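You operate a simulated robot arm through the tools that you are given. There is no shell and no other tool. Be economical: measure what you need, move in short steps, check, and stop when the job is done.

Carry out the task below with a simulated robot arm. There is one attempt and no reset: what you move stays moved.

## Task
Take the bag out, drain the tank, refill it to the blue band.
Fine: bag on the drip tray first, water into the pail; the drain valve, the fill valve and the lid end closed.

The check looks at the end state, three seconds after you hand in, the way a careful person would. Anything else that was tipped, shoved, dropped, spilled or broken makes it a failure. A push-on lid holds only when it is set on centred and level and pressed home; a screw cap is set on level and turned clockwise until tight.

## Robot
A 7-joint arm with a fingered hand on a trunk, on a base that drives. Base frame: it is fixed to the floor where the robot stands at the start and does not move with it; the origin is under the middle of the robot, x ahead of it, y to its left, z up. Readings come in m, rad, newtons and seconds.
Its first joint turns from -2.601 to 2.601 rad. Places, roughly: clear tank [0.8, 0.2, 0.9]; clear tank lid [0.7, 0.2, 1]; drip tray [0.7, 0.5, 0.9]; tank drain valve [0.5, 0.1, 0.7]; tank fill valve [0.5, 0.3, 0.7]; tank start button [0.6, -0.1, 0.9]; tank stop button [0.6, -0.2, 0.9]; tank vent valve [0.8, 0, 1]; vacuum knob [0.6, 0, 0.9]. Payload 3.5 kg.
The TCP is the grasp point between the finger pads, 0.03 m short of the fingertips. In the tool frame z runs along the fingers and y along their closing line. Largest opening 0.104 m; the body of the gripper starts 0.035 m behind the TCP. The gripper is a hand of 4 fingers: y runs from the thumb to the fingers, the wrist lies at [-0.015, -0.11, -0.186] in the tool frame.
Orientation is told as [roll, pitch, yaw] about the base's x, y, z axes, in that order, counted from this pose: with the fingers straight down and the wrist toward the robot, the tool's x, y and z point along [0, 1, 0], [1, 0, 0] and [0, 0, -1] of the base frame.

## Interface
- The arm moves only by the tool arm_command. Its argument "moves" is a list of rows, each an object (a shift or turn left out is 0) with "dp": the shift along the tool's x, y, z in mm, a list of three; "dr": the turn, a rotation vector about the tool's x, y, z in rad, a list of three. In form: [{"dp": [x, y, z], "dr": [wx, wy, wz]}, ...]. A call has 1 to 8 rows; each row is the pose to reach, as a shift and turn from the pose commanded when the call began, along the tool's axes at that moment. Rows are played at 5 a second. More than 0.05 m and 0.15 rad between two rows, and nothing of the call is played. Where a pose cannot be reached the arm comes as near as it can. A force on the tool above 90 N (or 10 N above the force at the start of the call, whichever is more), or a blocked arm, ends the call early, and 0.2 s more pass. In this call time passes only in rows, and 0.2 s behind the last. The reply holds the time, the measured pose of the TCP, the force on the tool along the base axes, the opening and the grip force, in the units named above and with some noise, with the torque about the TCP (base axes, N m) and any sound that the robot's microphone picked up.
- Cameras (640 x 400 px; columns grow to the right, rows downward): "scene" is now at [0.0409, 0.1721, 1.57]; the picture's right is [0.01, -1.00, 0.00], its down [-0.65, -0.01, -0.76] and it looks along [0.76, 0.01, -0.65] (base axes); focal length 214 px, centre (320, 200). "wrist" rides on the gripper at [0.061, -0.092, -0.13] in the tool frame; the picture's right is [-0.81, 0.28, -0.52], its down [-0.53, -0.71, 0.46] and it looks along [-0.24, 0.64, 0.72] (tool axes); focal length 275 px, centre (320, 200). There is no depth. A picture from a camera that has moved, and an enlarged one, comes with that camera's place and axes in the base frame and with its lens. The place of the scene camera against the robot may be out by one fixed shift of up to 0.018 m in any direction.
- grab_frame(camera): a new picture of that camera. No time passes.
- move_column(by): slides the trunk up (or, below 0, down) by that many m; the arm and the scene camera ride with it, the base frame stays. It gives what a move gives, with no picture.
- roll_base(legs): drives the robot by 1 to 6 legs, each [ahead, left, turn to the left] in m, m and rad, along the robot's own axes; the way and the turn of a leg run together, so that a leg with both is an arc; at most 1.5 m and 3.142 rad a leg. The arm and the cameras ride along, it lands a little off, and it stops where it bumps. It gives what a move gives.
- curl_fingers(index, middle, ring, thumb_bend, thumb_turn): sets how far each is bent, from 0 (flat) to 1 (curled in); at 0.3 the hand is open as for a grip, at 0.7 the pads meet at the TCP. One left out holds its place. A second passes; each finger stops where it meets its share of the squeeze, and holds until it gets a number again. It is the only way to open and close the hand. It gives what a move gives, with no picture; readings hold the bend of each and the force on the fingers (four entries, about 0 where the hand has none), thumb and palm. thumb_turn goes from beside the hand (0) to across from the fingers (1), as for a grip.
- pan_tilt(pan, tilt): turns the head with the scene camera to pan (to the left, within 2.705 rad either way) and tilt (down, from -0.506 to 1.204), counted from straight ahead of the robot. It gives what a move gives.
- enlarge(camera, box): a new picture of the part [left, top, right, bottom] of that camera's present view, enlarged. No time passes.
- hand_in(): hands the job in; it is judged then, once.

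Go step by step. Nothing tells you exact positions but the pictures and the camera data: compare them with the known pose of the tool, close in by small moves and look again before you grip or let go. The budget is 120 turns and 78 pictures, counting those below and the enlarged ones. Unless the task says otherwise, let go and move clear before handing in, and close with one line.

The tools are called after "Emit:" as name(argument=value, ...) on one line, values as JSON. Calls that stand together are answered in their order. arm_command: Moves the arm, as the interface text tells. Its arguments: {"type":"object","properties":{"moves":{"type":"array","items":{"type":"object","properties":{"dp":{"type":"array","items":{"type":"number"}},"dr":{"type":"array","items":{"type":"number"}}}}}},"required":["moves"]} The other tools are called the same way: move_column (by) slides the trunk up or down; curl_fingers (index, middle, ring, thumb_bend, thumb_turn) moves the fingers one by one; roll_base (legs) drives the base; pan_tilt (pan, tilt) turns the head that bears the scene camera; grab_frame (camera) takes a picture; enlarge (camera, box) takes an enlarged picture of a part of a camera's view; hand_in () hands the job in.

At the start:

```text
time_s: 0.0
eef_pos: [0.6542, 0.0028, 1.4317]
tcp_rot: [0.0, 0.001, -0.001]
wrist_force: [0.7, 0.1, 0.5]
torque: [0.0, 0.03, 0.0]
gripper_width: 0.1035
gripper_force: 0.0
shape: jaw
bend: [0.3, 0.3, 0.3, 0.3, 0.98]
finger forces: [0.0, 0.1, 0.1, 0.0, 0.0, 0.0]
trunk travel left (down, up): [-0.625, 0.085]
robot x, y, heading: [0.0007, 0.0002, -0.001]
head pan, tilt: [0.01, 0.702]
```

scene: 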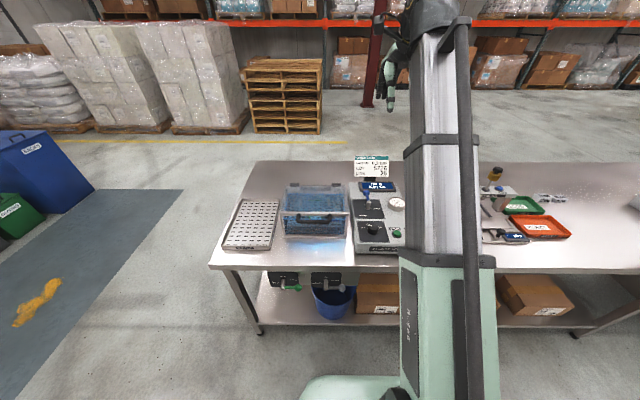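
wrist: 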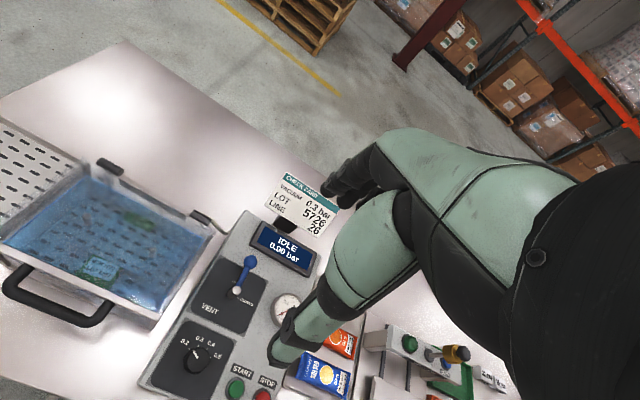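

I see a bench with the drip tray at left, the clear tank with a handled lid, a control panel, and two valves under the bench edge over a blue pail. I'll enlarge the details first.

Emit:
enlarge(camera="scene", box=[210, 150, 410, 275])

Emit:
enlarge(camera="scene", box=[240, 250, 400, 350])

Emit:
enlarge(camera="wrist", box=[0, 130, 330, 400])

```text
3.20 times, centred on (310, 212) of scene
camera zoom: at [0.0409, 0.1721, 1.57], right [0.01, -1.0, 0.0], down [-0.65, -0.01, -0.76], along [0.76, 0.01, -0.65], focal length 686 px, centre (352, 160)
```

zoom: 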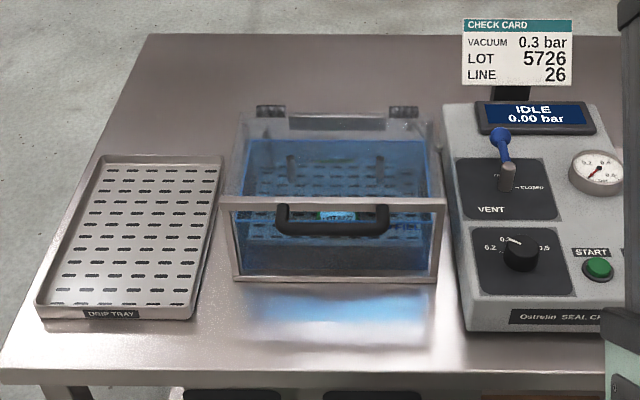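

```text
4.00 times, centred on (320, 300) of scene
camera zoom: at [0.0409, 0.1721, 1.57], right [0.01, -1.0, 0.0], down [-0.65, -0.01, -0.76], along [0.76, 0.01, -0.65], focal length 858 px, centre (320, -200)
```

zoom: 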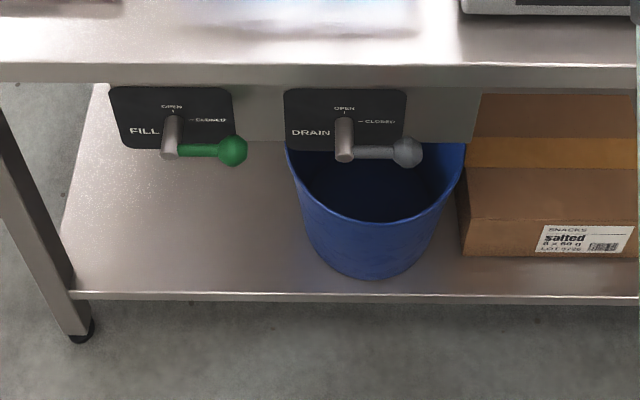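

```text
1.48 times, centred on (165, 265) of wrist
camera zoom: at [0.5618, 0.0622, 1.5624], right [0.28, -0.81, 0.52], down [-0.71, -0.53, -0.46], along [0.64, -0.24, -0.72], focal length 408 px, centre (550, 104)
```

zoom: 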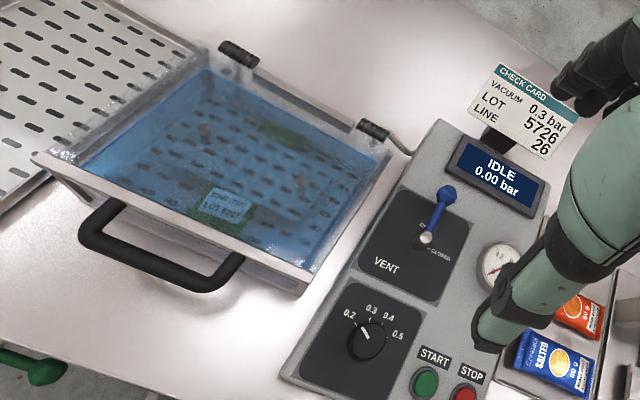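

The tank lid is hinged at the back, with its handle about (0.605, 0.20, 1.01); both valve levers point to CLOSED. I'll zoom on the tank and vent for the band and lever state.

Emit:
enlarge(camera="scene", box=[276, 178, 356, 243])

Emit:
enlarge(camera="wrist", box=[180, 210, 340, 310])

Emit:
enlarge(camera="wrist", box=[0, 140, 230, 340])

```text
6.15 times, centred on (316, 210) of scene
camera zoom: at [0.0409, 0.1721, 1.57], right [0.01, -1.0, 0.0], down [-0.65, -0.01, -0.76], along [0.76, 0.01, -0.65], focal length 1320 px, centre (345, 135)
```

zoom: 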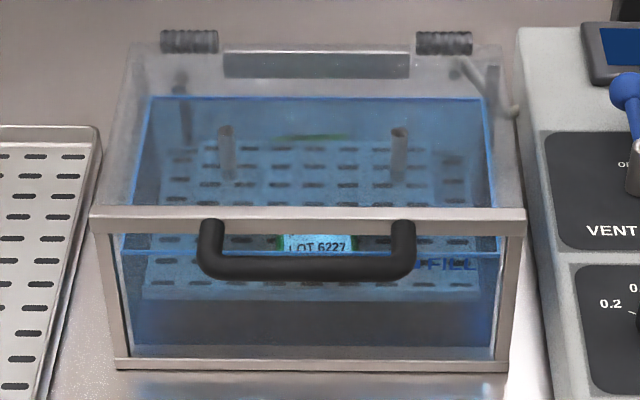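

```text
4.00 times, centred on (260, 260) of wrist
camera zoom: at [0.5618, 0.0622, 1.5624], right [0.28, -0.81, 0.52], down [-0.71, -0.53, -0.46], along [0.64, -0.24, -0.72], focal length 1101 px, centre (560, -40)
```

zoom: 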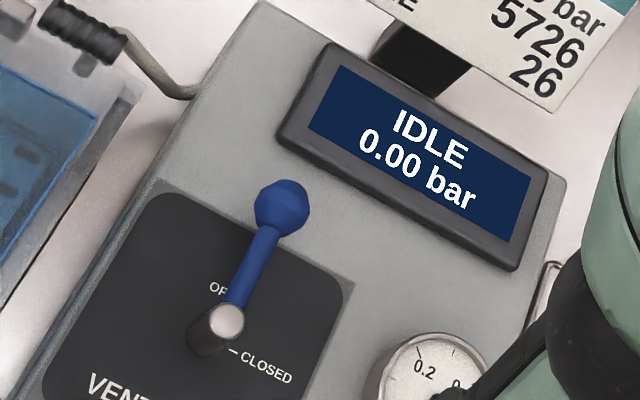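

```text
2.00 times, centred on (115, 240) of wrist
camera zoom: at [0.5618, 0.0622, 1.5624], right [0.28, -0.81, 0.52], down [-0.71, -0.53, -0.46], along [0.64, -0.24, -0.72], focal length 551 px, centre (730, 120)
```

zoom: 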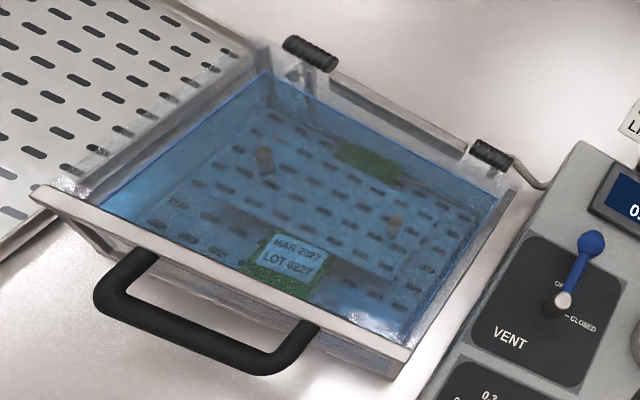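

The vent is already open (IDLE, 0.00 bar), the bag lies under a slotted plate, and the FILL band is on the front right pane. I'll drive to square up with the tank and tilt the head.

Emit:
roll_base(legs=[[-0.06, 0.2, 0]])

Emit:
move_column(by=-0.2)

Emit:
grab_frame(camera="scene")

Emit:
grab_frame(camera="wrist")

```text
time_s: 1.6
eef_pos: [0.5916, 0.2016, 1.4318]
tcp_rot: [0.0, 0.0, -0.003]
wrist_force: [-0.7, 0.8, 0.0]
torque: [-0.01, 0.0, 0.01]
gripper_width: 0.1034
gripper_force: 0.1
shape: jaw
bend: [0.3, 0.3, 0.3, 0.3, 0.98]
finger forces: [0.0, 0.0, 0.0, 0.0, 0.0, 0.0]
trunk travel left (down, up): [-0.625, 0.085]
robot x, y, heading: [-0.0603, 0.1998, 0.0]
head pan, tilt: [0.01, 0.702]
```

```text
time_s: 3.8
eef_pos: [0.5933, 0.2007, 1.2324]
tcp_rot: [-0.001, -0.001, 0.0]
wrist_force: [0.7, -0.3, 0.1]
torque: [-0.02, 0.01, -0.01]
gripper_width: 0.1031
gripper_force: 0.0
shape: jaw
bend: [0.3, 0.3, 0.3, 0.3, 0.98]
finger forces: [0.0, 0.0, 0.0, 0.0, 0.0, 0.0]
trunk travel left (down, up): [-0.425, 0.285]
robot x, y, heading: [-0.0565, 0.1974, 0.001]
head pan, tilt: [0.01, 0.702]
```

```text
69 pictures are left
camera scene: at [-0.0184, 0.3716, 1.3701], right [0.01, -1.0, 0.0], down [-0.65, -0.01, -0.76], along [0.76, 0.01, -0.65], focal length 214 px, centre (320, 200)
```

scene: 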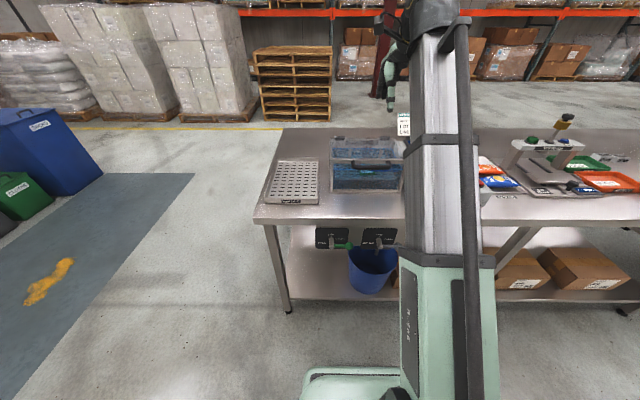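

```text
68 pictures are left
camera wrist: at [0.5022, 0.2605, 1.3624], right [0.27, -0.81, 0.52], down [-0.71, -0.53, -0.46], along [0.64, -0.25, -0.72], focal length 275 px, centre (320, 200)
```

wrist: 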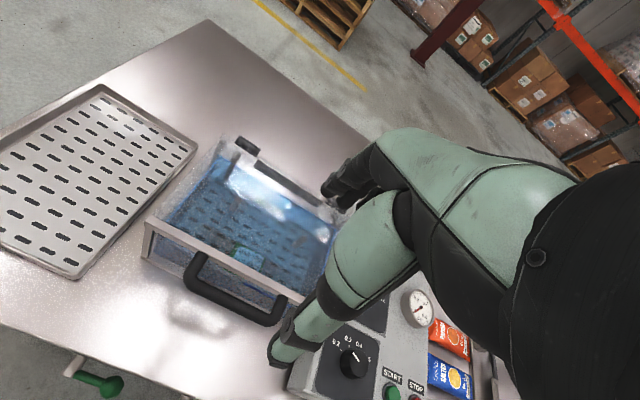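

The handle should be near (0.60, 0.198, 1.0). I'll enlarge the scene from this new viewpoint to pin its height.

Emit:
enlarge(camera="scene", box=[320, 125, 416, 200])

Emit:
enlarge(camera="wrist", box=[130, 200, 330, 350])

```text
5.33 times, centred on (368, 162) of scene
camera zoom: at [-0.0184, 0.3716, 1.3701], right [0.01, -1.0, 0.0], down [-0.65, -0.01, -0.76], along [0.76, 0.01, -0.65], focal length 1144 px, centre (64, 400)
```

zoom: 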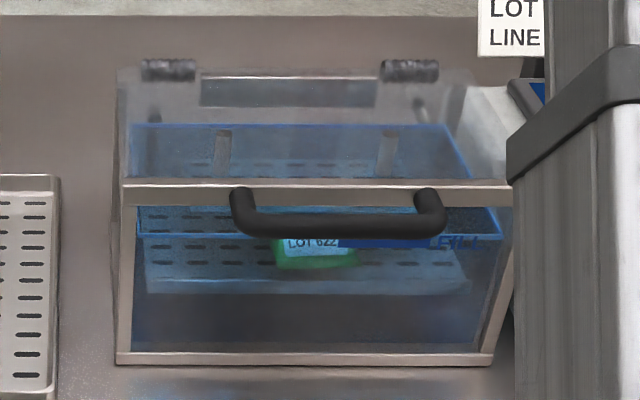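

```text
2.67 times, centred on (230, 275) of wrist
camera zoom: at [0.5022, 0.2605, 1.3624], right [0.27, -0.81, 0.52], down [-0.71, -0.53, -0.46], along [0.64, -0.25, -0.72], focal length 734 px, centre (560, 0)
```

zoom: 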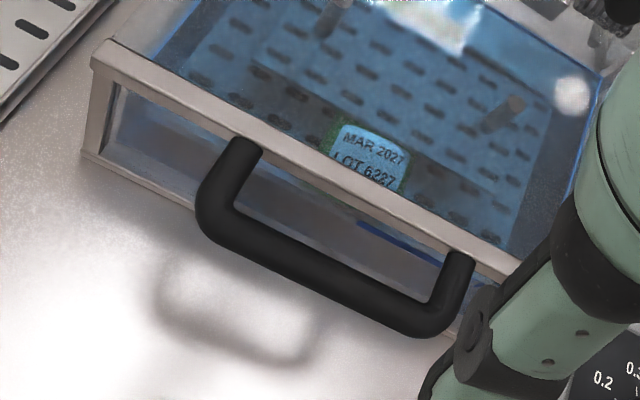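

Triangulated, the handle bar is about (0.608, 0.200, 0.99), with ~30 mm clearance to the lid rim. I'll narrow the hand and descend above it, then look.

Emit:
curl_fingers(index=0.52, middle=0.52, ring=0.52, thumb_bend=0.42)

Emit:
arm_command(moves=[{"dp": [0, 5, 40]}, {"dp": [0, 10, 80]}, {"dp": [0, 13, 120]}, {"dp": [0, 13, 150]}])

Emit:
grab_frame(camera="wrist")

Emit:
enlarge(camera="scene", box=[300, 100, 428, 200])

```text
time_s: 4.8
eef_pos: [0.5929, 0.2017, 1.2311]
tcp_rot: [0.0, -0.001, -0.001]
wrist_force: [0.1, 0.1, -0.7]
torque: [-0.01, 0.03, -0.02]
gripper_width: 0.0601
gripper_force: 0.0
shape: fingers
bend: [0.52, 0.52, 0.52, 0.42, 0.98]
finger forces: [0.0, 0.0, 0.0, 0.0, 0.0, 0.0]
trunk travel left (down, up): [-0.425, 0.285]
robot x, y, heading: [-0.0597, 0.203, -0.0]
head pan, tilt: [0.01, 0.702]
```

```text
time_s: 5.8
eef_pos: [0.6074, 0.201, 1.0811]
tcp_rot: [0.0, -0.002, -0.001]
wrist_force: [0.0, -0.3, 0.2]
torque: [0.01, -0.01, -0.01]
gripper_width: 0.0604
gripper_force: 0.1
shape: fingers
bend: [0.52, 0.52, 0.52, 0.42, 0.98]
finger forces: [0.0, 0.1, 0.0, 0.1, 0.1, 0.0]
trunk travel left (down, up): [-0.425, 0.285]
robot x, y, heading: [-0.0602, 0.2001, -0.001]
head pan, tilt: [0.01, 0.702]
```

```text
65 pictures are left
camera wrist: at [0.5158, 0.2599, 1.2119], right [0.27, -0.81, 0.52], down [-0.71, -0.53, -0.46], along [0.64, -0.25, -0.72], focal length 275 px, centre (320, 200)
```

wrist: 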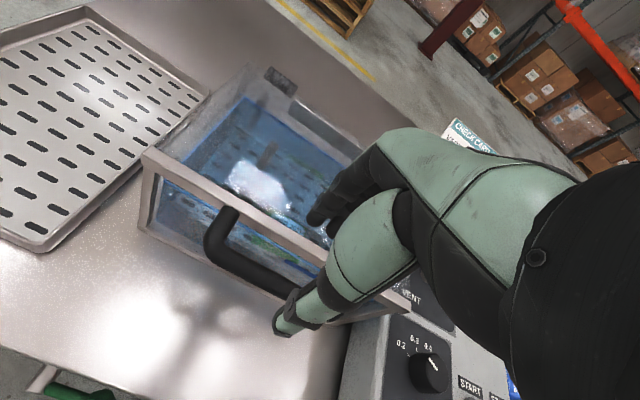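

```text
4.00 times, centred on (364, 150) of scene
camera zoom: at [-0.0183, 0.3716, 1.3701], right [0.01, -1.0, 0.0], down [-0.65, -0.01, -0.76], along [0.76, 0.01, -0.65], focal length 858 px, centre (144, 400)
```

zoom: 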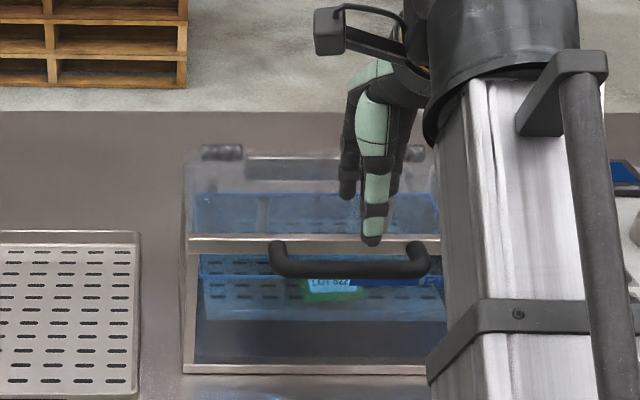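

The hand is centred over the bar; the gap behind it is only ~20 mm, so I'll bend the fingers a bit more and descend toward the bar.

Emit:
curl_fingers(index=0.59, middle=0.59, ring=0.59)

Emit:
arm_command(moves=[{"dp": [2, 0, 20]}, {"dp": [3, 0, 42]}])

Emit:
enlarge(camera="wrist", box=[160, 180, 400, 330])

Emit:
enlarge(camera="scene", box=[330, 125, 410, 190])

```text
time_s: 6.8
eef_pos: [0.608, 0.2009, 1.0818]
tcp_rot: [0.001, -0.001, -0.001]
wrist_force: [1.2, -0.2, -0.3]
torque: [0.01, 0.0, 0.02]
gripper_width: 0.0511
gripper_force: 0.2
shape: fingers
bend: [0.59, 0.59, 0.59, 0.42, 0.98]
finger forces: [0.0, 0.0, 0.1, 0.1, 0.0, 0.0]
trunk travel left (down, up): [-0.425, 0.285]
robot x, y, heading: [-0.0618, 0.1992, -0.0]
head pan, tilt: [0.01, 0.702]
```

```text
time_s: 7.4
eef_pos: [0.6064, 0.2033, 1.0399]
tcp_rot: [-0.001, -0.001, -0.003]
wrist_force: [0.7, 0.0, 0.3]
torque: [0.03, -0.02, 0.02]
gripper_width: 0.0511
gripper_force: 0.1
shape: fingers
bend: [0.59, 0.59, 0.59, 0.42, 0.98]
finger forces: [0.0, 0.0, 0.1, 0.0, 0.0, 0.0]
trunk travel left (down, up): [-0.425, 0.285]
robot x, y, heading: [-0.0634, 0.1982, 0.001]
head pan, tilt: [0.01, 0.702]
```

```text
2.67 times, centred on (280, 255) of wrist
camera zoom: at [0.5146, 0.2626, 1.1706], right [0.27, -0.81, 0.52], down [-0.71, -0.53, -0.46], along [0.64, -0.25, -0.72], focal length 734 px, centre (427, 53)
```

zoom: 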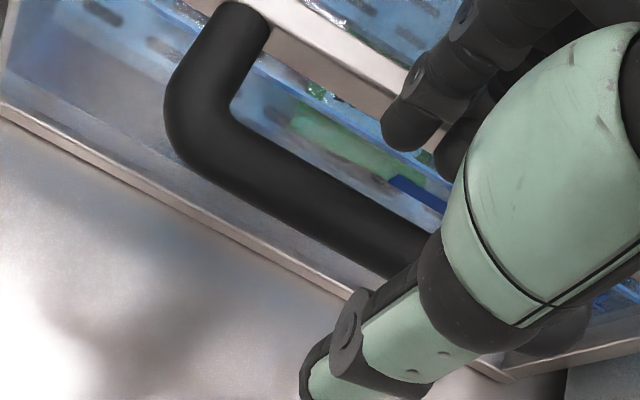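

```text
6.15 times, centred on (370, 158) of scene
camera zoom: at [-0.0183, 0.3716, 1.37], right [0.01, -1.0, 0.0], down [-0.65, -0.01, -0.76], along [0.76, 0.01, -0.65], focal length 1320 px, centre (12, 462)
```

zoom: 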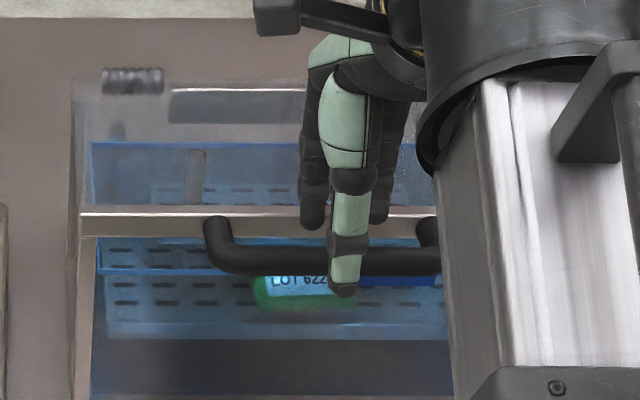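

The fingertips line up with the gap between bar and rim, thumb in front. I'll descend the remaining 40 mm.

Emit:
arm_command(moves=[{"dp": [0, -1, 15]}, {"dp": [0, -1, 28]}, {"dp": [0, -1, 40]}])

Emit:
enlarge(camera="wrist", box=[160, 180, 400, 330])

```text
time_s: 8.1
eef_pos: [0.6091, 0.2023, 1.0224]
tcp_rot: [-0.001, -0.039, -0.004]
wrist_force: [1.6, -1.6, 55.8]
torque: [-0.78, -1.68, -0.05]
gripper_width: 0.0485
gripper_force: 28.9
shape: fingers
bend: [0.61, 0.8, 0.63, 0.42, 0.98]
finger forces: [3.1, 43.5, 9.6, 0.1, 0.1, 0.0]
trunk travel left (down, up): [-0.425, 0.285]
robot x, y, heading: [-0.0604, 0.1991, -0.006]
head pan, tilt: [0.01, 0.702]
stopped in row 3: the force on the tool passed its limit (the readings are from after the stop); the commanded pose is now the measured one
```

```text
2.67 times, centred on (280, 255) of wrist
camera zoom: at [0.5129, 0.2633, 1.1492], right [0.25, -0.81, 0.53], down [-0.7, -0.53, -0.48], along [0.67, -0.25, -0.7], focal length 734 px, centre (427, 53)
```

zoom: 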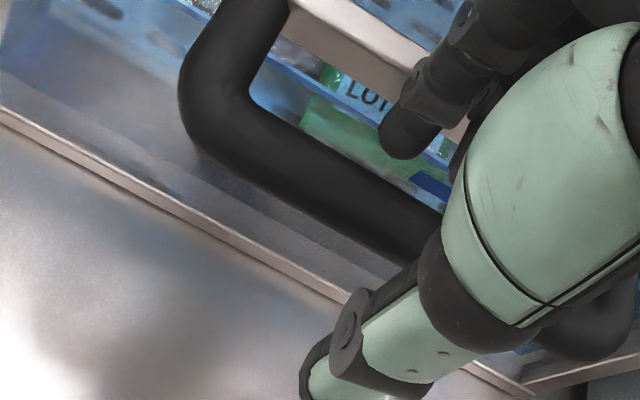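

The middle finger landed on the bar. I'll back up, straighten the tilt, open the fingers slightly and shift a few mm toward the lid.

Emit:
arm_command(moves=[{"dp": [0, 0, -15], "dr": [0.02, 0, 0]}, {"dp": [0, 0, -30], "dr": [0.039, 0, 0.004]}])

Emit:
curl_fingers(index=0.55, middle=0.55, ring=0.55, thumb_bend=0.42)

Emit:
enlarge(camera="wrist", box=[160, 150, 400, 300])

Emit:
enlarge(camera="scene", box=[330, 125, 410, 190])

```text
time_s: 8.7
eef_pos: [0.6091, 0.2045, 1.0441]
tcp_rot: [0.0, 0.02, -0.006]
wrist_force: [0.0, -0.2, 0.3]
torque: [-0.01, -0.01, 0.0]
gripper_width: 0.0508
gripper_force: 0.0
shape: fingers
bend: [0.59, 0.59, 0.59, 0.42, 0.98]
finger forces: [0.1, 0.0, 0.0, 0.0, 0.0, 0.1]
trunk travel left (down, up): [-0.425, 0.285]
robot x, y, heading: [-0.061, 0.2042, -0.002]
head pan, tilt: [0.01, 0.702]
```

```text
time_s: 9.7
eef_pos: [0.6089, 0.2039, 1.0436]
tcp_rot: [0.001, 0.016, -0.006]
wrist_force: [-0.1, -0.6, -0.2]
torque: [-0.01, -0.04, -0.02]
gripper_width: 0.0559
gripper_force: 0.0
shape: fingers
bend: [0.55, 0.55, 0.55, 0.42, 0.98]
finger forces: [0.0, 0.0, 0.1, 0.0, 0.0, 0.0]
trunk travel left (down, up): [-0.425, 0.285]
robot x, y, heading: [-0.0575, 0.1984, 0.001]
head pan, tilt: [0.01, 0.702]
```

```text
2.67 times, centred on (280, 225) of wrist
camera zoom: at [0.5203, 0.2641, 1.1768], right [0.28, -0.81, 0.51], down [-0.72, -0.53, -0.44], along [0.63, -0.25, -0.74], focal length 734 px, centre (427, 133)
```

zoom: 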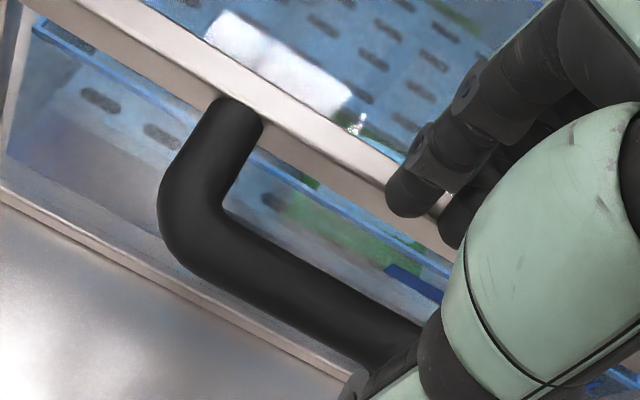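

```text
6.15 times, centred on (370, 158) of scene
camera zoom: at [-0.0184, 0.3716, 1.37], right [0.01, -1.0, 0.0], down [-0.65, -0.01, -0.76], along [0.76, 0.01, -0.65], focal length 1320 px, centre (12, 462)
```

zoom: 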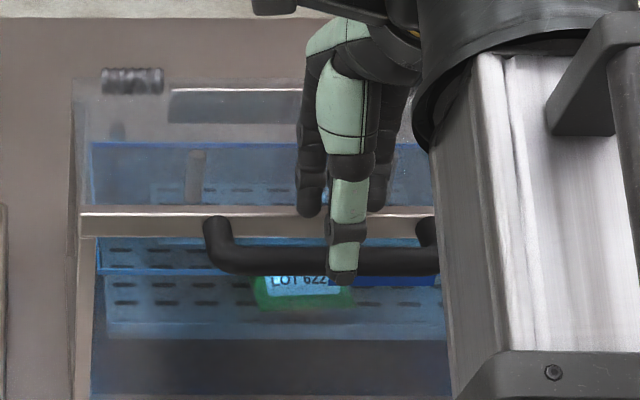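

Both visible fingertips should now pass between bar and rim. I'll ease the middle finger out slightly and descend in steps.

Emit:
curl_fingers(middle=0.53)

Emit:
arm_command(moves=[{"dp": [0, 0, 12]}, {"dp": [0, 0, 22]}, {"dp": [0, 0, 30]}, {"dp": [0, 0, 38]}, {"dp": [0, 0, 44]}])

Emit:
enlarge(camera="wrist", box=[160, 150, 400, 300])

```text
time_s: 10.7
eef_pos: [0.6094, 0.2037, 1.0451]
tcp_rot: [0.0, 0.017, -0.006]
wrist_force: [-0.8, -0.9, 0.2]
torque: [-0.04, 0.01, -0.03]
gripper_width: 0.0559
gripper_force: 0.0
shape: fingers
bend: [0.55, 0.53, 0.55, 0.42, 0.98]
finger forces: [0.0, 0.0, 0.0, 0.1, 0.1, 0.1]
trunk travel left (down, up): [-0.425, 0.285]
robot x, y, heading: [-0.0586, 0.1992, -0.002]
head pan, tilt: [0.01, 0.702]
```

```text
time_s: 11.7
eef_pos: [0.6091, 0.2043, 1.022]
tcp_rot: [-0.002, -0.015, -0.008]
wrist_force: [-10.3, 0.7, 53.3]
torque: [-0.68, -1.43, -0.13]
gripper_width: 0.049
gripper_force: 27.0
shape: fingers
bend: [0.6, 0.8, 0.62, 0.42, 0.98]
finger forces: [7.8, 34.8, 12.6, 0.0, 0.0, 0.0]
trunk travel left (down, up): [-0.425, 0.285]
robot x, y, heading: [-0.0636, 0.1977, 0.002]
head pan, tilt: [0.01, 0.702]
stopped in row 4: the force on the tool passed its limit (the readings are from after the stop); the commanded pose is now the measured one
```

```text
2.67 times, centred on (280, 225) of wrist
camera zoom: at [0.5164, 0.2643, 1.1522], right [0.26, -0.81, 0.52], down [-0.71, -0.53, -0.47], along [0.65, -0.25, -0.71], focal length 734 px, centre (427, 133)
```

zoom: 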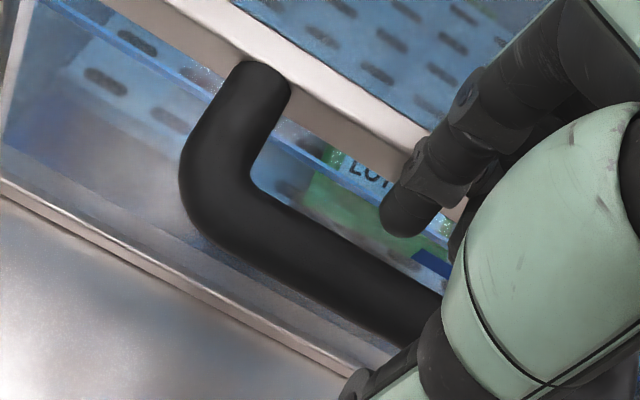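

The curled fingers wedge on the rim. I'll back up, straighten the fingers (vertical) and shift toward the robot so they drop vertically into the gap, to be curled under the bar as a hook.

Emit:
arm_command(moves=[{"dp": [0, -5, -20], "dr": [0.015, 0, 0.006]}, {"dp": [0, -20, -35], "dr": [0.015, 0, 0.006]}, {"dp": [0, -34, -35], "dr": [0.015, 0, 0.006]}])

Emit:
curl_fingers(index=0.35, middle=0.35, ring=0.35, thumb_bend=0.3)

Emit:
grab_frame(camera="wrist")

Emit:
enlarge(camera="scene", box=[330, 120, 410, 185])

```text
time_s: 12.5
eef_pos: [0.5783, 0.2038, 1.051]
tcp_rot: [-0.002, 0.017, -0.012]
wrist_force: [-0.1, -0.8, -0.3]
torque: [0.02, 0.0, 0.0]
gripper_width: 0.0558
gripper_force: 0.0
shape: fingers
bend: [0.55, 0.53, 0.55, 0.42, 0.98]
finger forces: [0.1, 0.1, 0.0, 0.0, 0.1, 0.1]
trunk travel left (down, up): [-0.425, 0.285]
robot x, y, heading: [-0.0576, 0.1952, -0.004]
head pan, tilt: [0.01, 0.702]
```

```text
time_s: 13.5
eef_pos: [0.5796, 0.2047, 1.0517]
tcp_rot: [-0.002, 0.014, -0.013]
wrist_force: [-0.2, 0.1, -1.2]
torque: [-0.01, -0.04, -0.02]
gripper_width: 0.0965
gripper_force: 0.2
shape: fingers
bend: [0.35, 0.35, 0.35, 0.3, 0.98]
finger forces: [0.1, 0.0, 0.0, 0.0, 0.0, 0.0]
trunk travel left (down, up): [-0.425, 0.285]
robot x, y, heading: [-0.0566, 0.1971, 0.003]
head pan, tilt: [0.01, 0.702]
```

```text
57 pictures are left
camera wrist: at [0.4899, 0.2648, 1.1829], right [0.27, -0.81, 0.51], down [-0.73, -0.52, -0.44], along [0.63, -0.25, -0.73], focal length 275 px, centre (320, 200)
```

wrist: 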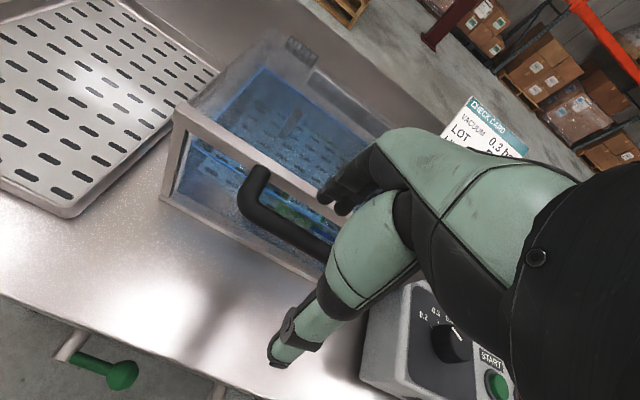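

```text
6.15 times, centred on (370, 152) of scene
camera zoom: at [-0.0185, 0.3716, 1.37], right [0.01, -1.0, 0.0], down [-0.65, -0.01, -0.76], along [0.76, 0.01, -0.65], focal length 1320 px, centre (12, 492)
```

zoom: 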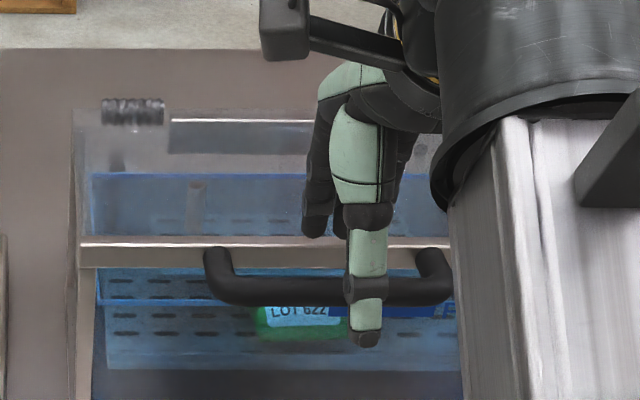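

The fingers are offset to the right of the TCP and the gap is tight for a top-down grip. Instead I'll pinch the bar from the front with the hand tilted forward (thumb below, fingers above). Raise, back the base up, and tilt.

Emit:
arm_command(moves=[{"dp": [0, 0, -40]}, {"dp": [0, 0, -80]}])

Emit:
roll_base(legs=[[-0.16, 0, 0]])

Emit:
arm_command(moves=[{"dr": [-0.15, 0, 0]}, {"dr": [-0.3, 0, 0]}, {"dr": [-0.45, 0, 0]}, {"dr": [-0.6, 0, 0]}, {"dr": [-0.75, 0, 0]}, {"dr": [-0.9, 0, 0]}, {"dr": [-1.05, 0, 0]}])

Emit:
grab_frame(camera="scene")

```text
time_s: 14.1
eef_pos: [0.5785, 0.2042, 1.1302]
tcp_rot: [-0.002, 0.017, -0.012]
wrist_force: [0.1, -0.1, -0.3]
torque: [-0.01, 0.0, 0.0]
gripper_width: 0.0967
gripper_force: 0.0
shape: fingers
bend: [0.35, 0.35, 0.35, 0.3, 0.98]
finger forces: [0.0, 0.0, 0.0, 0.0, 0.1, 0.0]
trunk travel left (down, up): [-0.425, 0.285]
robot x, y, heading: [-0.0592, 0.2007, -0.003]
head pan, tilt: [0.01, 0.702]
```

```text
time_s: 15.5
eef_pos: [0.4166, 0.2028, 1.1304]
tcp_rot: [-0.001, 0.013, -0.016]
wrist_force: [0.6, -0.2, -0.2]
torque: [-0.02, 0.01, 0.03]
gripper_width: 0.0967
gripper_force: 0.1
shape: fingers
bend: [0.35, 0.35, 0.35, 0.3, 0.98]
finger forces: [0.0, 0.1, 0.0, 0.0, 0.0, 0.0]
trunk travel left (down, up): [-0.425, 0.285]
robot x, y, heading: [-0.22, 0.2003, -0.007]
head pan, tilt: [0.01, 0.702]
```

```text
time_s: 17.1
eef_pos: [0.4156, 0.2032, 1.1302]
tcp_rot: [-0.003, -1.036, -0.015]
wrist_force: [0.3, -0.4, 0.0]
torque: [0.0, 0.0, 0.02]
gripper_width: 0.0967
gripper_force: 0.1
shape: fingers
bend: [0.35, 0.35, 0.35, 0.3, 0.98]
finger forces: [0.0, 0.0, 0.0, 0.1, 0.1, 0.1]
trunk travel left (down, up): [-0.425, 0.285]
robot x, y, heading: [-0.2216, 0.1959, -0.007]
head pan, tilt: [0.01, 0.702]
```

```text
55 pictures are left
camera scene: at [-0.18, 0.3721, 1.3701], right [0.0, -1.0, 0.0], down [-0.65, 0.0, -0.76], along [0.76, 0.0, -0.65], focal length 214 px, centre (320, 200)
```

scene: 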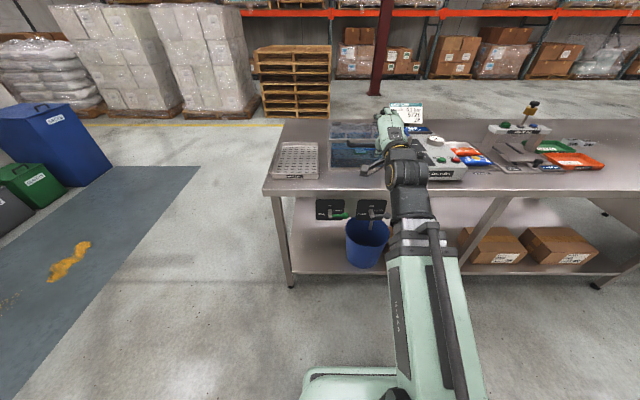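

Pose reached. Now I'll move to a pre-grip point ~60 mm in front of the bar along the tool direction and check.

Emit:
arm_command(moves=[{"dp": [3, -5, 40]}, {"dp": [5, -10, 80]}, {"dp": [8, -15, 120]}, {"dp": [10, -20, 158]}])

Emit:
grab_frame(camera="wrist")

Emit:
enlarge(camera="scene", box=[320, 110, 416, 185])

```text
time_s: 18.1
eef_pos: [0.542, 0.2096, 1.0338]
tcp_rot: [-0.003, -1.035, -0.014]
wrist_force: [-0.6, -0.6, 0.1]
torque: [-0.02, -0.01, 0.01]
gripper_width: 0.0966
gripper_force: 0.0
shape: fingers
bend: [0.35, 0.35, 0.35, 0.3, 0.98]
finger forces: [0.0, 0.1, 0.1, 0.1, 0.1, 0.1]
trunk travel left (down, up): [-0.425, 0.285]
robot x, y, heading: [-0.2217, 0.1983, -0.005]
head pan, tilt: [0.01, 0.702]
```

```text
54 pictures are left
camera wrist: at [0.3844, 0.2714, 1.0215], right [-0.32, -0.81, 0.5], down [0.02, -0.53, -0.85], along [0.95, -0.26, 0.19], focal length 275 px, centre (320, 200)
```

wrist: 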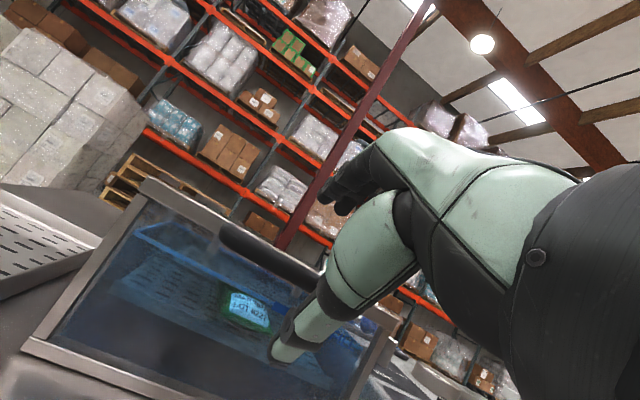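

```text
5.33 times, centred on (368, 148) of scene
camera zoom: at [-0.18, 0.3722, 1.37], right [0.0, -1.0, 0.0], down [-0.65, 0.0, -0.76], along [0.76, 0.0, -0.65], focal length 1144 px, centre (64, 480)
```

zoom: 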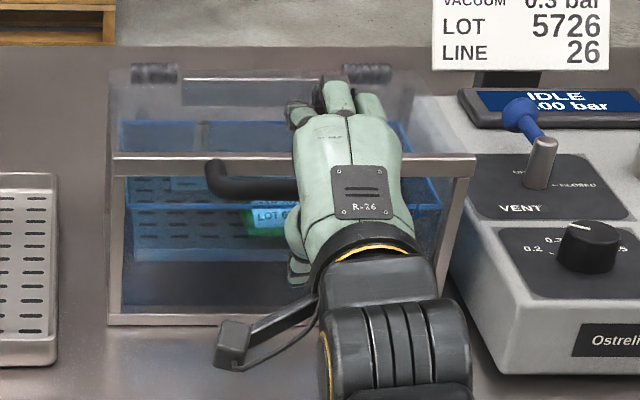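

The bar sits between fingers (above) and thumb (below), at about z=1.003. I'll advance 58 mm and close.

Emit:
arm_command(moves=[{"dp": [4, 3, 25]}, {"dp": [8, 6, 45]}, {"dp": [8, 6, 58]}])

Emit:
grab_frame(camera="wrist")

```text
time_s: 18.9
eef_pos: [0.5958, 0.218, 1.0079]
tcp_rot: [-0.001, -1.034, -0.012]
wrist_force: [-0.5, -0.5, -0.2]
torque: [0.01, -0.01, -0.02]
gripper_width: 0.0969
gripper_force: 0.1
shape: fingers
bend: [0.35, 0.35, 0.35, 0.3, 0.98]
finger forces: [0.0, 0.0, 0.1, 0.0, 0.0, 0.1]
trunk travel left (down, up): [-0.425, 0.285]
robot x, y, heading: [-0.2237, 0.1977, -0.001]
head pan, tilt: [0.01, 0.702]
```

```text
52 pictures are left
camera wrist: at [0.4377, 0.2803, 0.9969], right [-0.32, -0.81, 0.5], down [0.02, -0.53, -0.85], along [0.95, -0.26, 0.18], focal length 275 px, centre (320, 200)
```

wrist: 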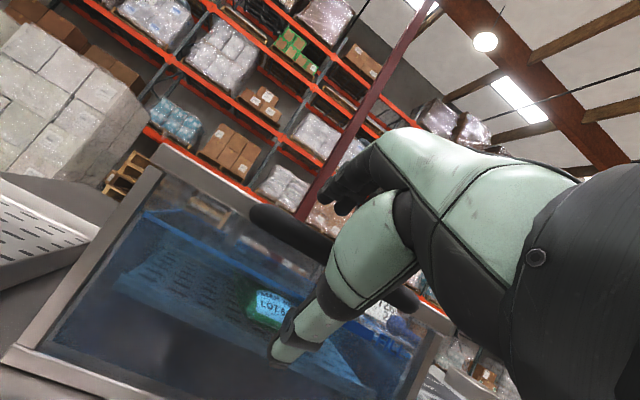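

The bar is inside the hand. Closing.

Emit:
curl_fingers(index=0.7, middle=0.7, ring=0.7, thumb_bend=0.7)

Emit:
grab_frame(camera="wrist")

```text
time_s: 19.9
eef_pos: [0.5955, 0.2187, 1.0088]
tcp_rot: [-0.002, -1.034, -0.015]
wrist_force: [-1.1, 0.1, -3.2]
torque: [-0.02, 0.04, -0.01]
gripper_width: 0.0047
gripper_force: 1.4
shape: fingers
bend: [0.7, 0.7, 0.7, 0.68, 0.98]
finger forces: [0.1, 0.0, 0.0, 0.0, 2.7, 0.0]
trunk travel left (down, up): [-0.425, 0.285]
robot x, y, heading: [-0.2239, 0.1956, -0.007]
head pan, tilt: [0.01, 0.702]
```

```text
51 pictures are left
camera wrist: at [0.4376, 0.2802, 0.9967], right [-0.32, -0.81, 0.5], down [0.02, -0.53, -0.85], along [0.95, -0.26, 0.18], focal length 275 px, centre (320, 200)
```

wrist: 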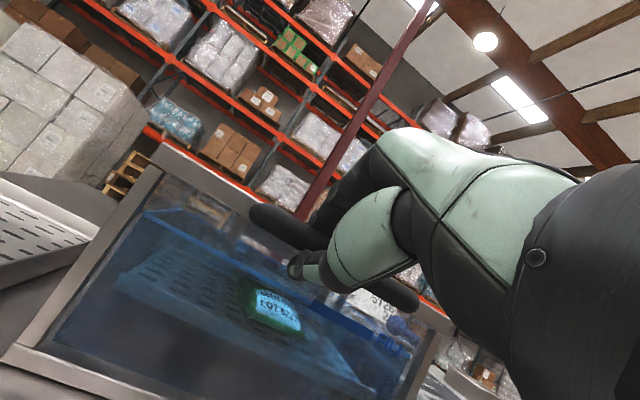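

The fingers closed past without gripping; only the thumb touches the bar. Zooming to see.

Emit:
enlarge(camera="wrist", box=[230, 170, 430, 320])

Emit:
enlarge(camera="scene", box=[330, 115, 410, 180])

```text
2.67 times, centred on (330, 245) of wrist
camera zoom: at [0.4376, 0.2802, 0.9967], right [-0.32, -0.81, 0.5], down [0.02, -0.53, -0.85], along [0.95, -0.26, 0.18], focal length 734 px, centre (293, 80)
```

zoom: 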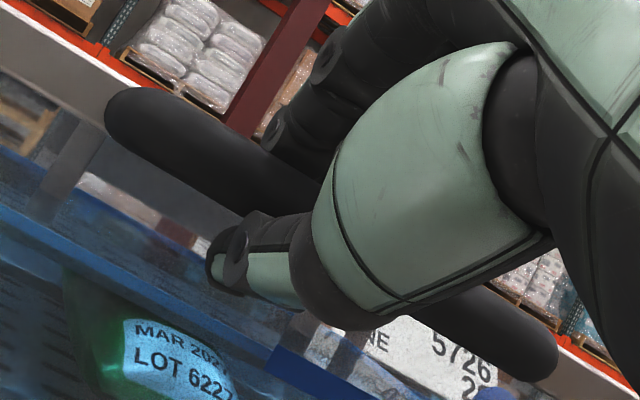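

```text
6.15 times, centred on (370, 148) of scene
camera zoom: at [-0.1798, 0.3721, 1.37], right [0.0, -1.0, 0.0], down [-0.65, 0.0, -0.76], along [0.76, 0.0, -0.65], focal length 1320 px, centre (12, 523)
```

zoom: 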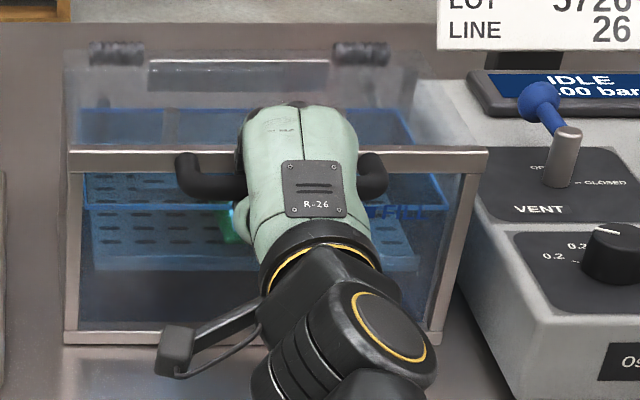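

The fingertips have gone over and behind the bar, with the thumb underneath — a usable cage. I'll curl the fingers more to hook it.

Emit:
curl_fingers(index=0.9, middle=0.9, ring=0.9, thumb_bend=0.8)

```text
time_s: 20.9
eef_pos: [0.5983, 0.2183, 1.0078]
tcp_rot: [-0.002, -1.032, -0.014]
wrist_force: [30.4, -2.6, 0.5]
torque: [-0.25, -0.21, 0.47]
gripper_width: 0.0001
gripper_force: 24.7
shape: fingers
bend: [0.76, 0.74, 0.73, 0.72, 0.97]
finger forces: [12.3, 12.3, 12.5, 0.0, 12.8, 0.1]
trunk travel left (down, up): [-0.425, 0.285]
robot x, y, heading: [-0.2207, 0.1957, -0.008]
head pan, tilt: [0.01, 0.702]
```

Fingers and thumb now press around the bar. I'll lift along the hinge arc a little (hinge ≈ x 0.815, z 1.005) and check.

Emit:
arm_command(moves=[{"dp": [0, 14, -7], "dr": [0.07, 0, 0]}, {"dp": [0, 27, -13.5], "dr": [0.14, 0, 0]}, {"dp": [0, 42, -18.5], "dr": [0.21, 0, 0]}, {"dp": [0, 56, -23], "dr": [0.28, 0, 0]}])

Emit:
enlarge(camera="scene", box=[320, 95, 432, 180])

```text
time_s: 21.9
eef_pos: [0.6071, 0.2175, 1.0661]
tcp_rot: [-0.003, -0.751, -0.014]
wrist_force: [32.1, 3.8, -12.0]
torque: [-0.06, -0.21, 0.52]
gripper_width: 0.0
gripper_force: 25.7
shape: fingers
bend: [0.76, 0.74, 0.73, 0.72, 0.97]
finger forces: [12.7, 12.7, 12.9, 0.1, 13.3, 0.0]
out of reach, approached as far as the arm can: row 1
trunk travel left (down, up): [-0.425, 0.285]
robot x, y, heading: [-0.2178, 0.1963, -0.008]
head pan, tilt: [0.01, 0.702]
```

```text
4.71 times, centred on (376, 138) of scene
camera zoom: at [-0.175, 0.3725, 1.3697], right [0.0, -1.0, 0.0], down [-0.65, 0.0, -0.76], along [0.76, 0.0, -0.65], focal length 1009 px, centre (56, 494)
```

zoom: 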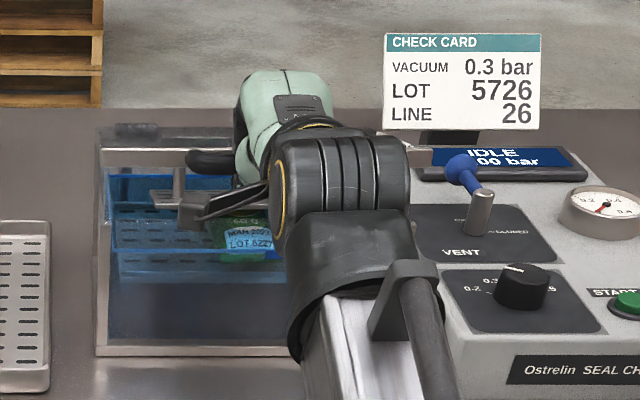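

The lid is rising with the hand. I'll continue along the arc.

Emit:
arm_command(moves=[{"dp": [0, 27, -13.6], "dr": [0.14, 0, 0]}, {"dp": [0, 56, -23.2], "dr": [0.28, 0, 0]}, {"dp": [0, 85.6, -28.8], "dr": [0.42, 0, 0]}, {"dp": [0, 115.8, -30.1], "dr": [0.56, 0, 0]}])

Emit:
enlarge(camera="scene", box=[320, 65, 448, 175])

```text
time_s: 22.9
eef_pos: [0.6712, 0.217, 1.168]
tcp_rot: [-0.002, -0.191, -0.015]
wrist_force: [12.7, 0.1, -12.1]
torque: [0.12, -0.19, 0.45]
gripper_width: 0.0001
gripper_force: 16.2
shape: fingers
bend: [0.77, 0.75, 0.74, 0.72, 0.97]
finger forces: [0.0, 9.2, 9.3, 0.0, 14.5, 0.0]
trunk travel left (down, up): [-0.425, 0.285]
robot x, y, heading: [-0.2246, 0.2014, -0.002]
head pan, tilt: [0.01, 0.702]
```

```text
3.64 times, centred on (384, 120) of scene
camera zoom: at [-0.1774, 0.3722, 1.3699], right [0.0, -1.0, 0.0], down [-0.65, 0.0, -0.76], along [0.76, 0.0, -0.65], focal length 780 px, centre (87, 491)
```

zoom: 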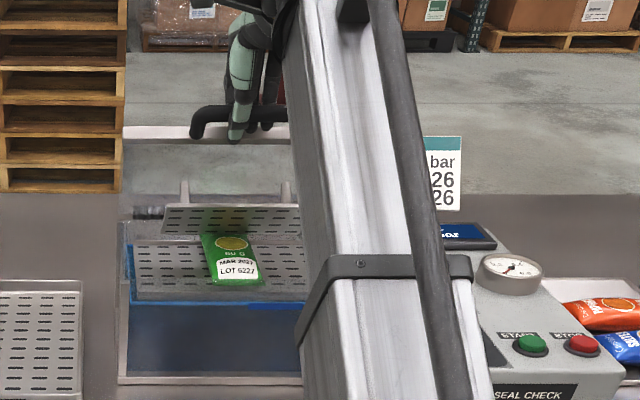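

The lid is ~50° open; a press plate hangs from it and the bag lies on a rack below. I'll continue the arc toward vertical with constant hand tilt.

Emit:
arm_command(moves=[{"dp": [0, 37.3, -18.7]}, {"dp": [0, 77.7, -29.3]}, {"dp": [0, 119.3, -31.6]}])

Emit:
enlarge(camera="scene", box=[320, 55, 448, 165])

```text
time_s: 23.7
eef_pos: [0.735, 0.2146, 1.2039]
tcp_rot: [-0.001, -0.196, -0.017]
wrist_force: [2.2, 4.4, -5.7]
torque: [0.13, -0.06, 0.18]
gripper_width: 0.0
gripper_force: 8.0
shape: fingers
bend: [0.77, 0.76, 0.75, 0.72, 0.97]
finger forces: [0.1, 4.4, 4.9, 0.0, 5.8, 0.0]
out of reach, approached as far as the arm can: row 2, 3
trunk travel left (down, up): [-0.425, 0.285]
robot x, y, heading: [-0.2201, 0.1996, -0.01]
head pan, tilt: [0.01, 0.702]
```

```text
3.64 times, centred on (384, 110) of scene
camera zoom: at [-0.1791, 0.3729, 1.37], right [0.0, -1.0, 0.0], down [-0.65, 0.0, -0.76], along [0.76, 0.0, -0.65], focal length 780 px, centre (87, 527)
```

zoom: 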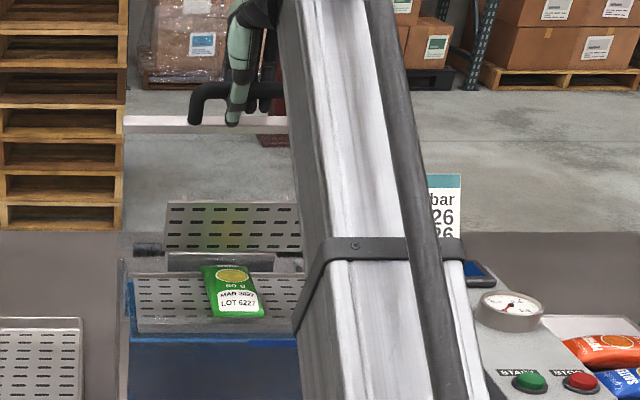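

The arm reached its limit near 68° of opening. I'll tilt the hand forward while continuing to gain reach.

Emit:
arm_command(moves=[{"dp": [0, 9, -3], "dr": [-0.1, 0, 0]}, {"dp": [0, 18, -6], "dr": [-0.2, 0, 0]}, {"dp": [0, 27, -8], "dr": [-0.3, 0, 0]}, {"dp": [0, 37, -8], "dr": [-0.35, 0, 0]}, {"dp": [0, 47, -8], "dr": [-0.4, 0, 0]}])

```text
time_s: 24.9
eef_pos: [0.778, 0.2144, 1.2181]
tcp_rot: [-0.002, -0.593, -0.016]
wrist_force: [1.5, 1.6, -6.6]
torque: [0.11, -0.04, 0.07]
gripper_width: 0.0
gripper_force: 3.9
shape: fingers
bend: [0.77, 0.77, 0.76, 0.72, 0.97]
finger forces: [0.1, 3.1, 3.9, 0.0, 2.2, 0.0]
trunk travel left (down, up): [-0.425, 0.285]
robot x, y, heading: [-0.2223, 0.2013, -0.007]
head pan, tilt: [0.01, 0.702]
```

At ~81° the arc is nearly horizontal, so I'll drive the base forward to carry the lid past vertical.

Emit:
roll_base(legs=[[0.08, 0, 0]])

Emit:
enlarge(camera="scene", box=[300, 40, 460, 180])

Emit:
grab_frame(camera="wrist")

```text
time_s: 26.0
eef_pos: [0.8585, 0.2136, 1.2201]
tcp_rot: [-0.003, -0.596, -0.015]
wrist_force: [-1.0, -0.5, -0.8]
torque: [-0.01, 0.0, 0.02]
gripper_width: 0.0
gripper_force: 0.0
shape: fingers
bend: [0.77, 0.78, 0.76, 0.72, 0.97]
finger forces: [0.0, 0.0, 0.0, 0.1, 0.0, 0.0]
trunk travel left (down, up): [-0.425, 0.285]
robot x, y, heading: [-0.1385, 0.204, -0.007]
head pan, tilt: [0.01, 0.702]
```

```text
2.86 times, centred on (380, 110) of scene
camera zoom: at [-0.0986, 0.3717, 1.37], right [0.01, -1.0, 0.0], down [-0.65, 0.0, -0.76], along [0.76, 0.0, -0.65], focal length 613 px, centre (149, 457)
```

zoom: 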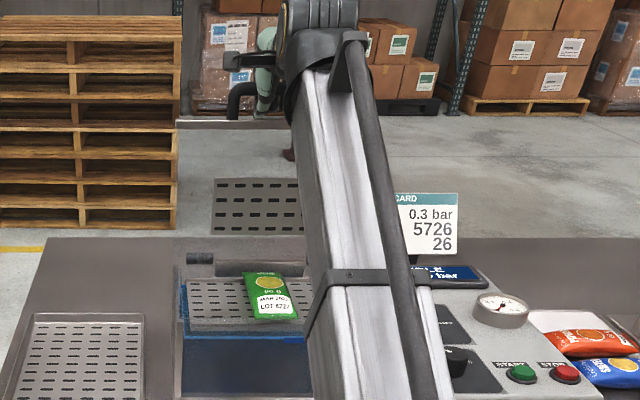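

```text
44 pictures are left
camera wrist: at [0.7116, 0.2765, 1.2759], right [-0.07, -0.81, 0.58], down [-0.34, -0.53, -0.78], along [0.94, -0.26, -0.24], focal length 275 px, centre (320, 200)
```

wrist: 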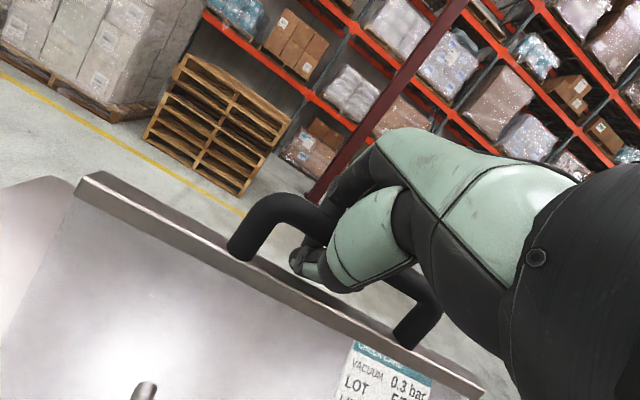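

The lid is past vertical with no force on the hand. I'll open the hand and check it stays.

Emit:
curl_fingers(index=0.3, middle=0.3, ring=0.3, thumb_bend=0.3)

Emit:
arm_command(moves=[{"dp": [0, 0, -20]}, {"dp": [0, 0, -40]}])

Emit:
grab_frame(camera="wrist")

```text
time_s: 27.0
eef_pos: [0.8591, 0.2157, 1.2211]
tcp_rot: [-0.002, -0.597, -0.014]
wrist_force: [5.8, 2.8, 18.4]
torque: [0.15, -0.59, -0.05]
gripper_width: 0.0691
gripper_force: 30.0
shape: fingers
bend: [0.3, 0.3, 0.3, 0.55, 0.98]
finger forces: [0.0, 0.0, 0.0, 0.1, 60.9, 0.0]
trunk travel left (down, up): [-0.425, 0.285]
robot x, y, heading: [-0.1413, 0.1993, -0.005]
head pan, tilt: [0.01, 0.702]
```

```text
time_s: 27.6
eef_pos: [0.8301, 0.2157, 1.2634]
tcp_rot: [0.0, -0.607, -0.014]
wrist_force: [-1.6, 0.2, 1.6]
torque: [-0.02, -0.04, 0.0]
gripper_width: 0.103
gripper_force: 0.1
shape: fingers
bend: [0.3, 0.3, 0.3, 0.3, 0.97]
finger forces: [0.0, 0.1, 0.1, 0.1, 0.0, 0.0]
trunk travel left (down, up): [-0.425, 0.285]
robot x, y, heading: [-0.1411, 0.1988, -0.01]
head pan, tilt: [0.01, 0.702]
```

```text
43 pictures are left
camera wrist: at [0.681, 0.2771, 1.3184], right [-0.08, -0.81, 0.58], down [-0.33, -0.53, -0.78], along [0.94, -0.26, -0.23], focal length 275 px, centre (320, 200)
```

wrist: 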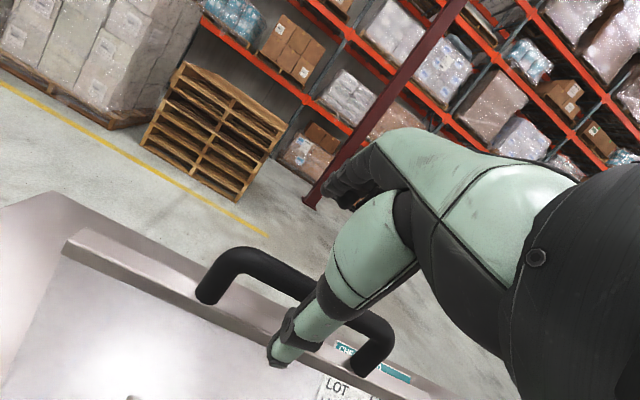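

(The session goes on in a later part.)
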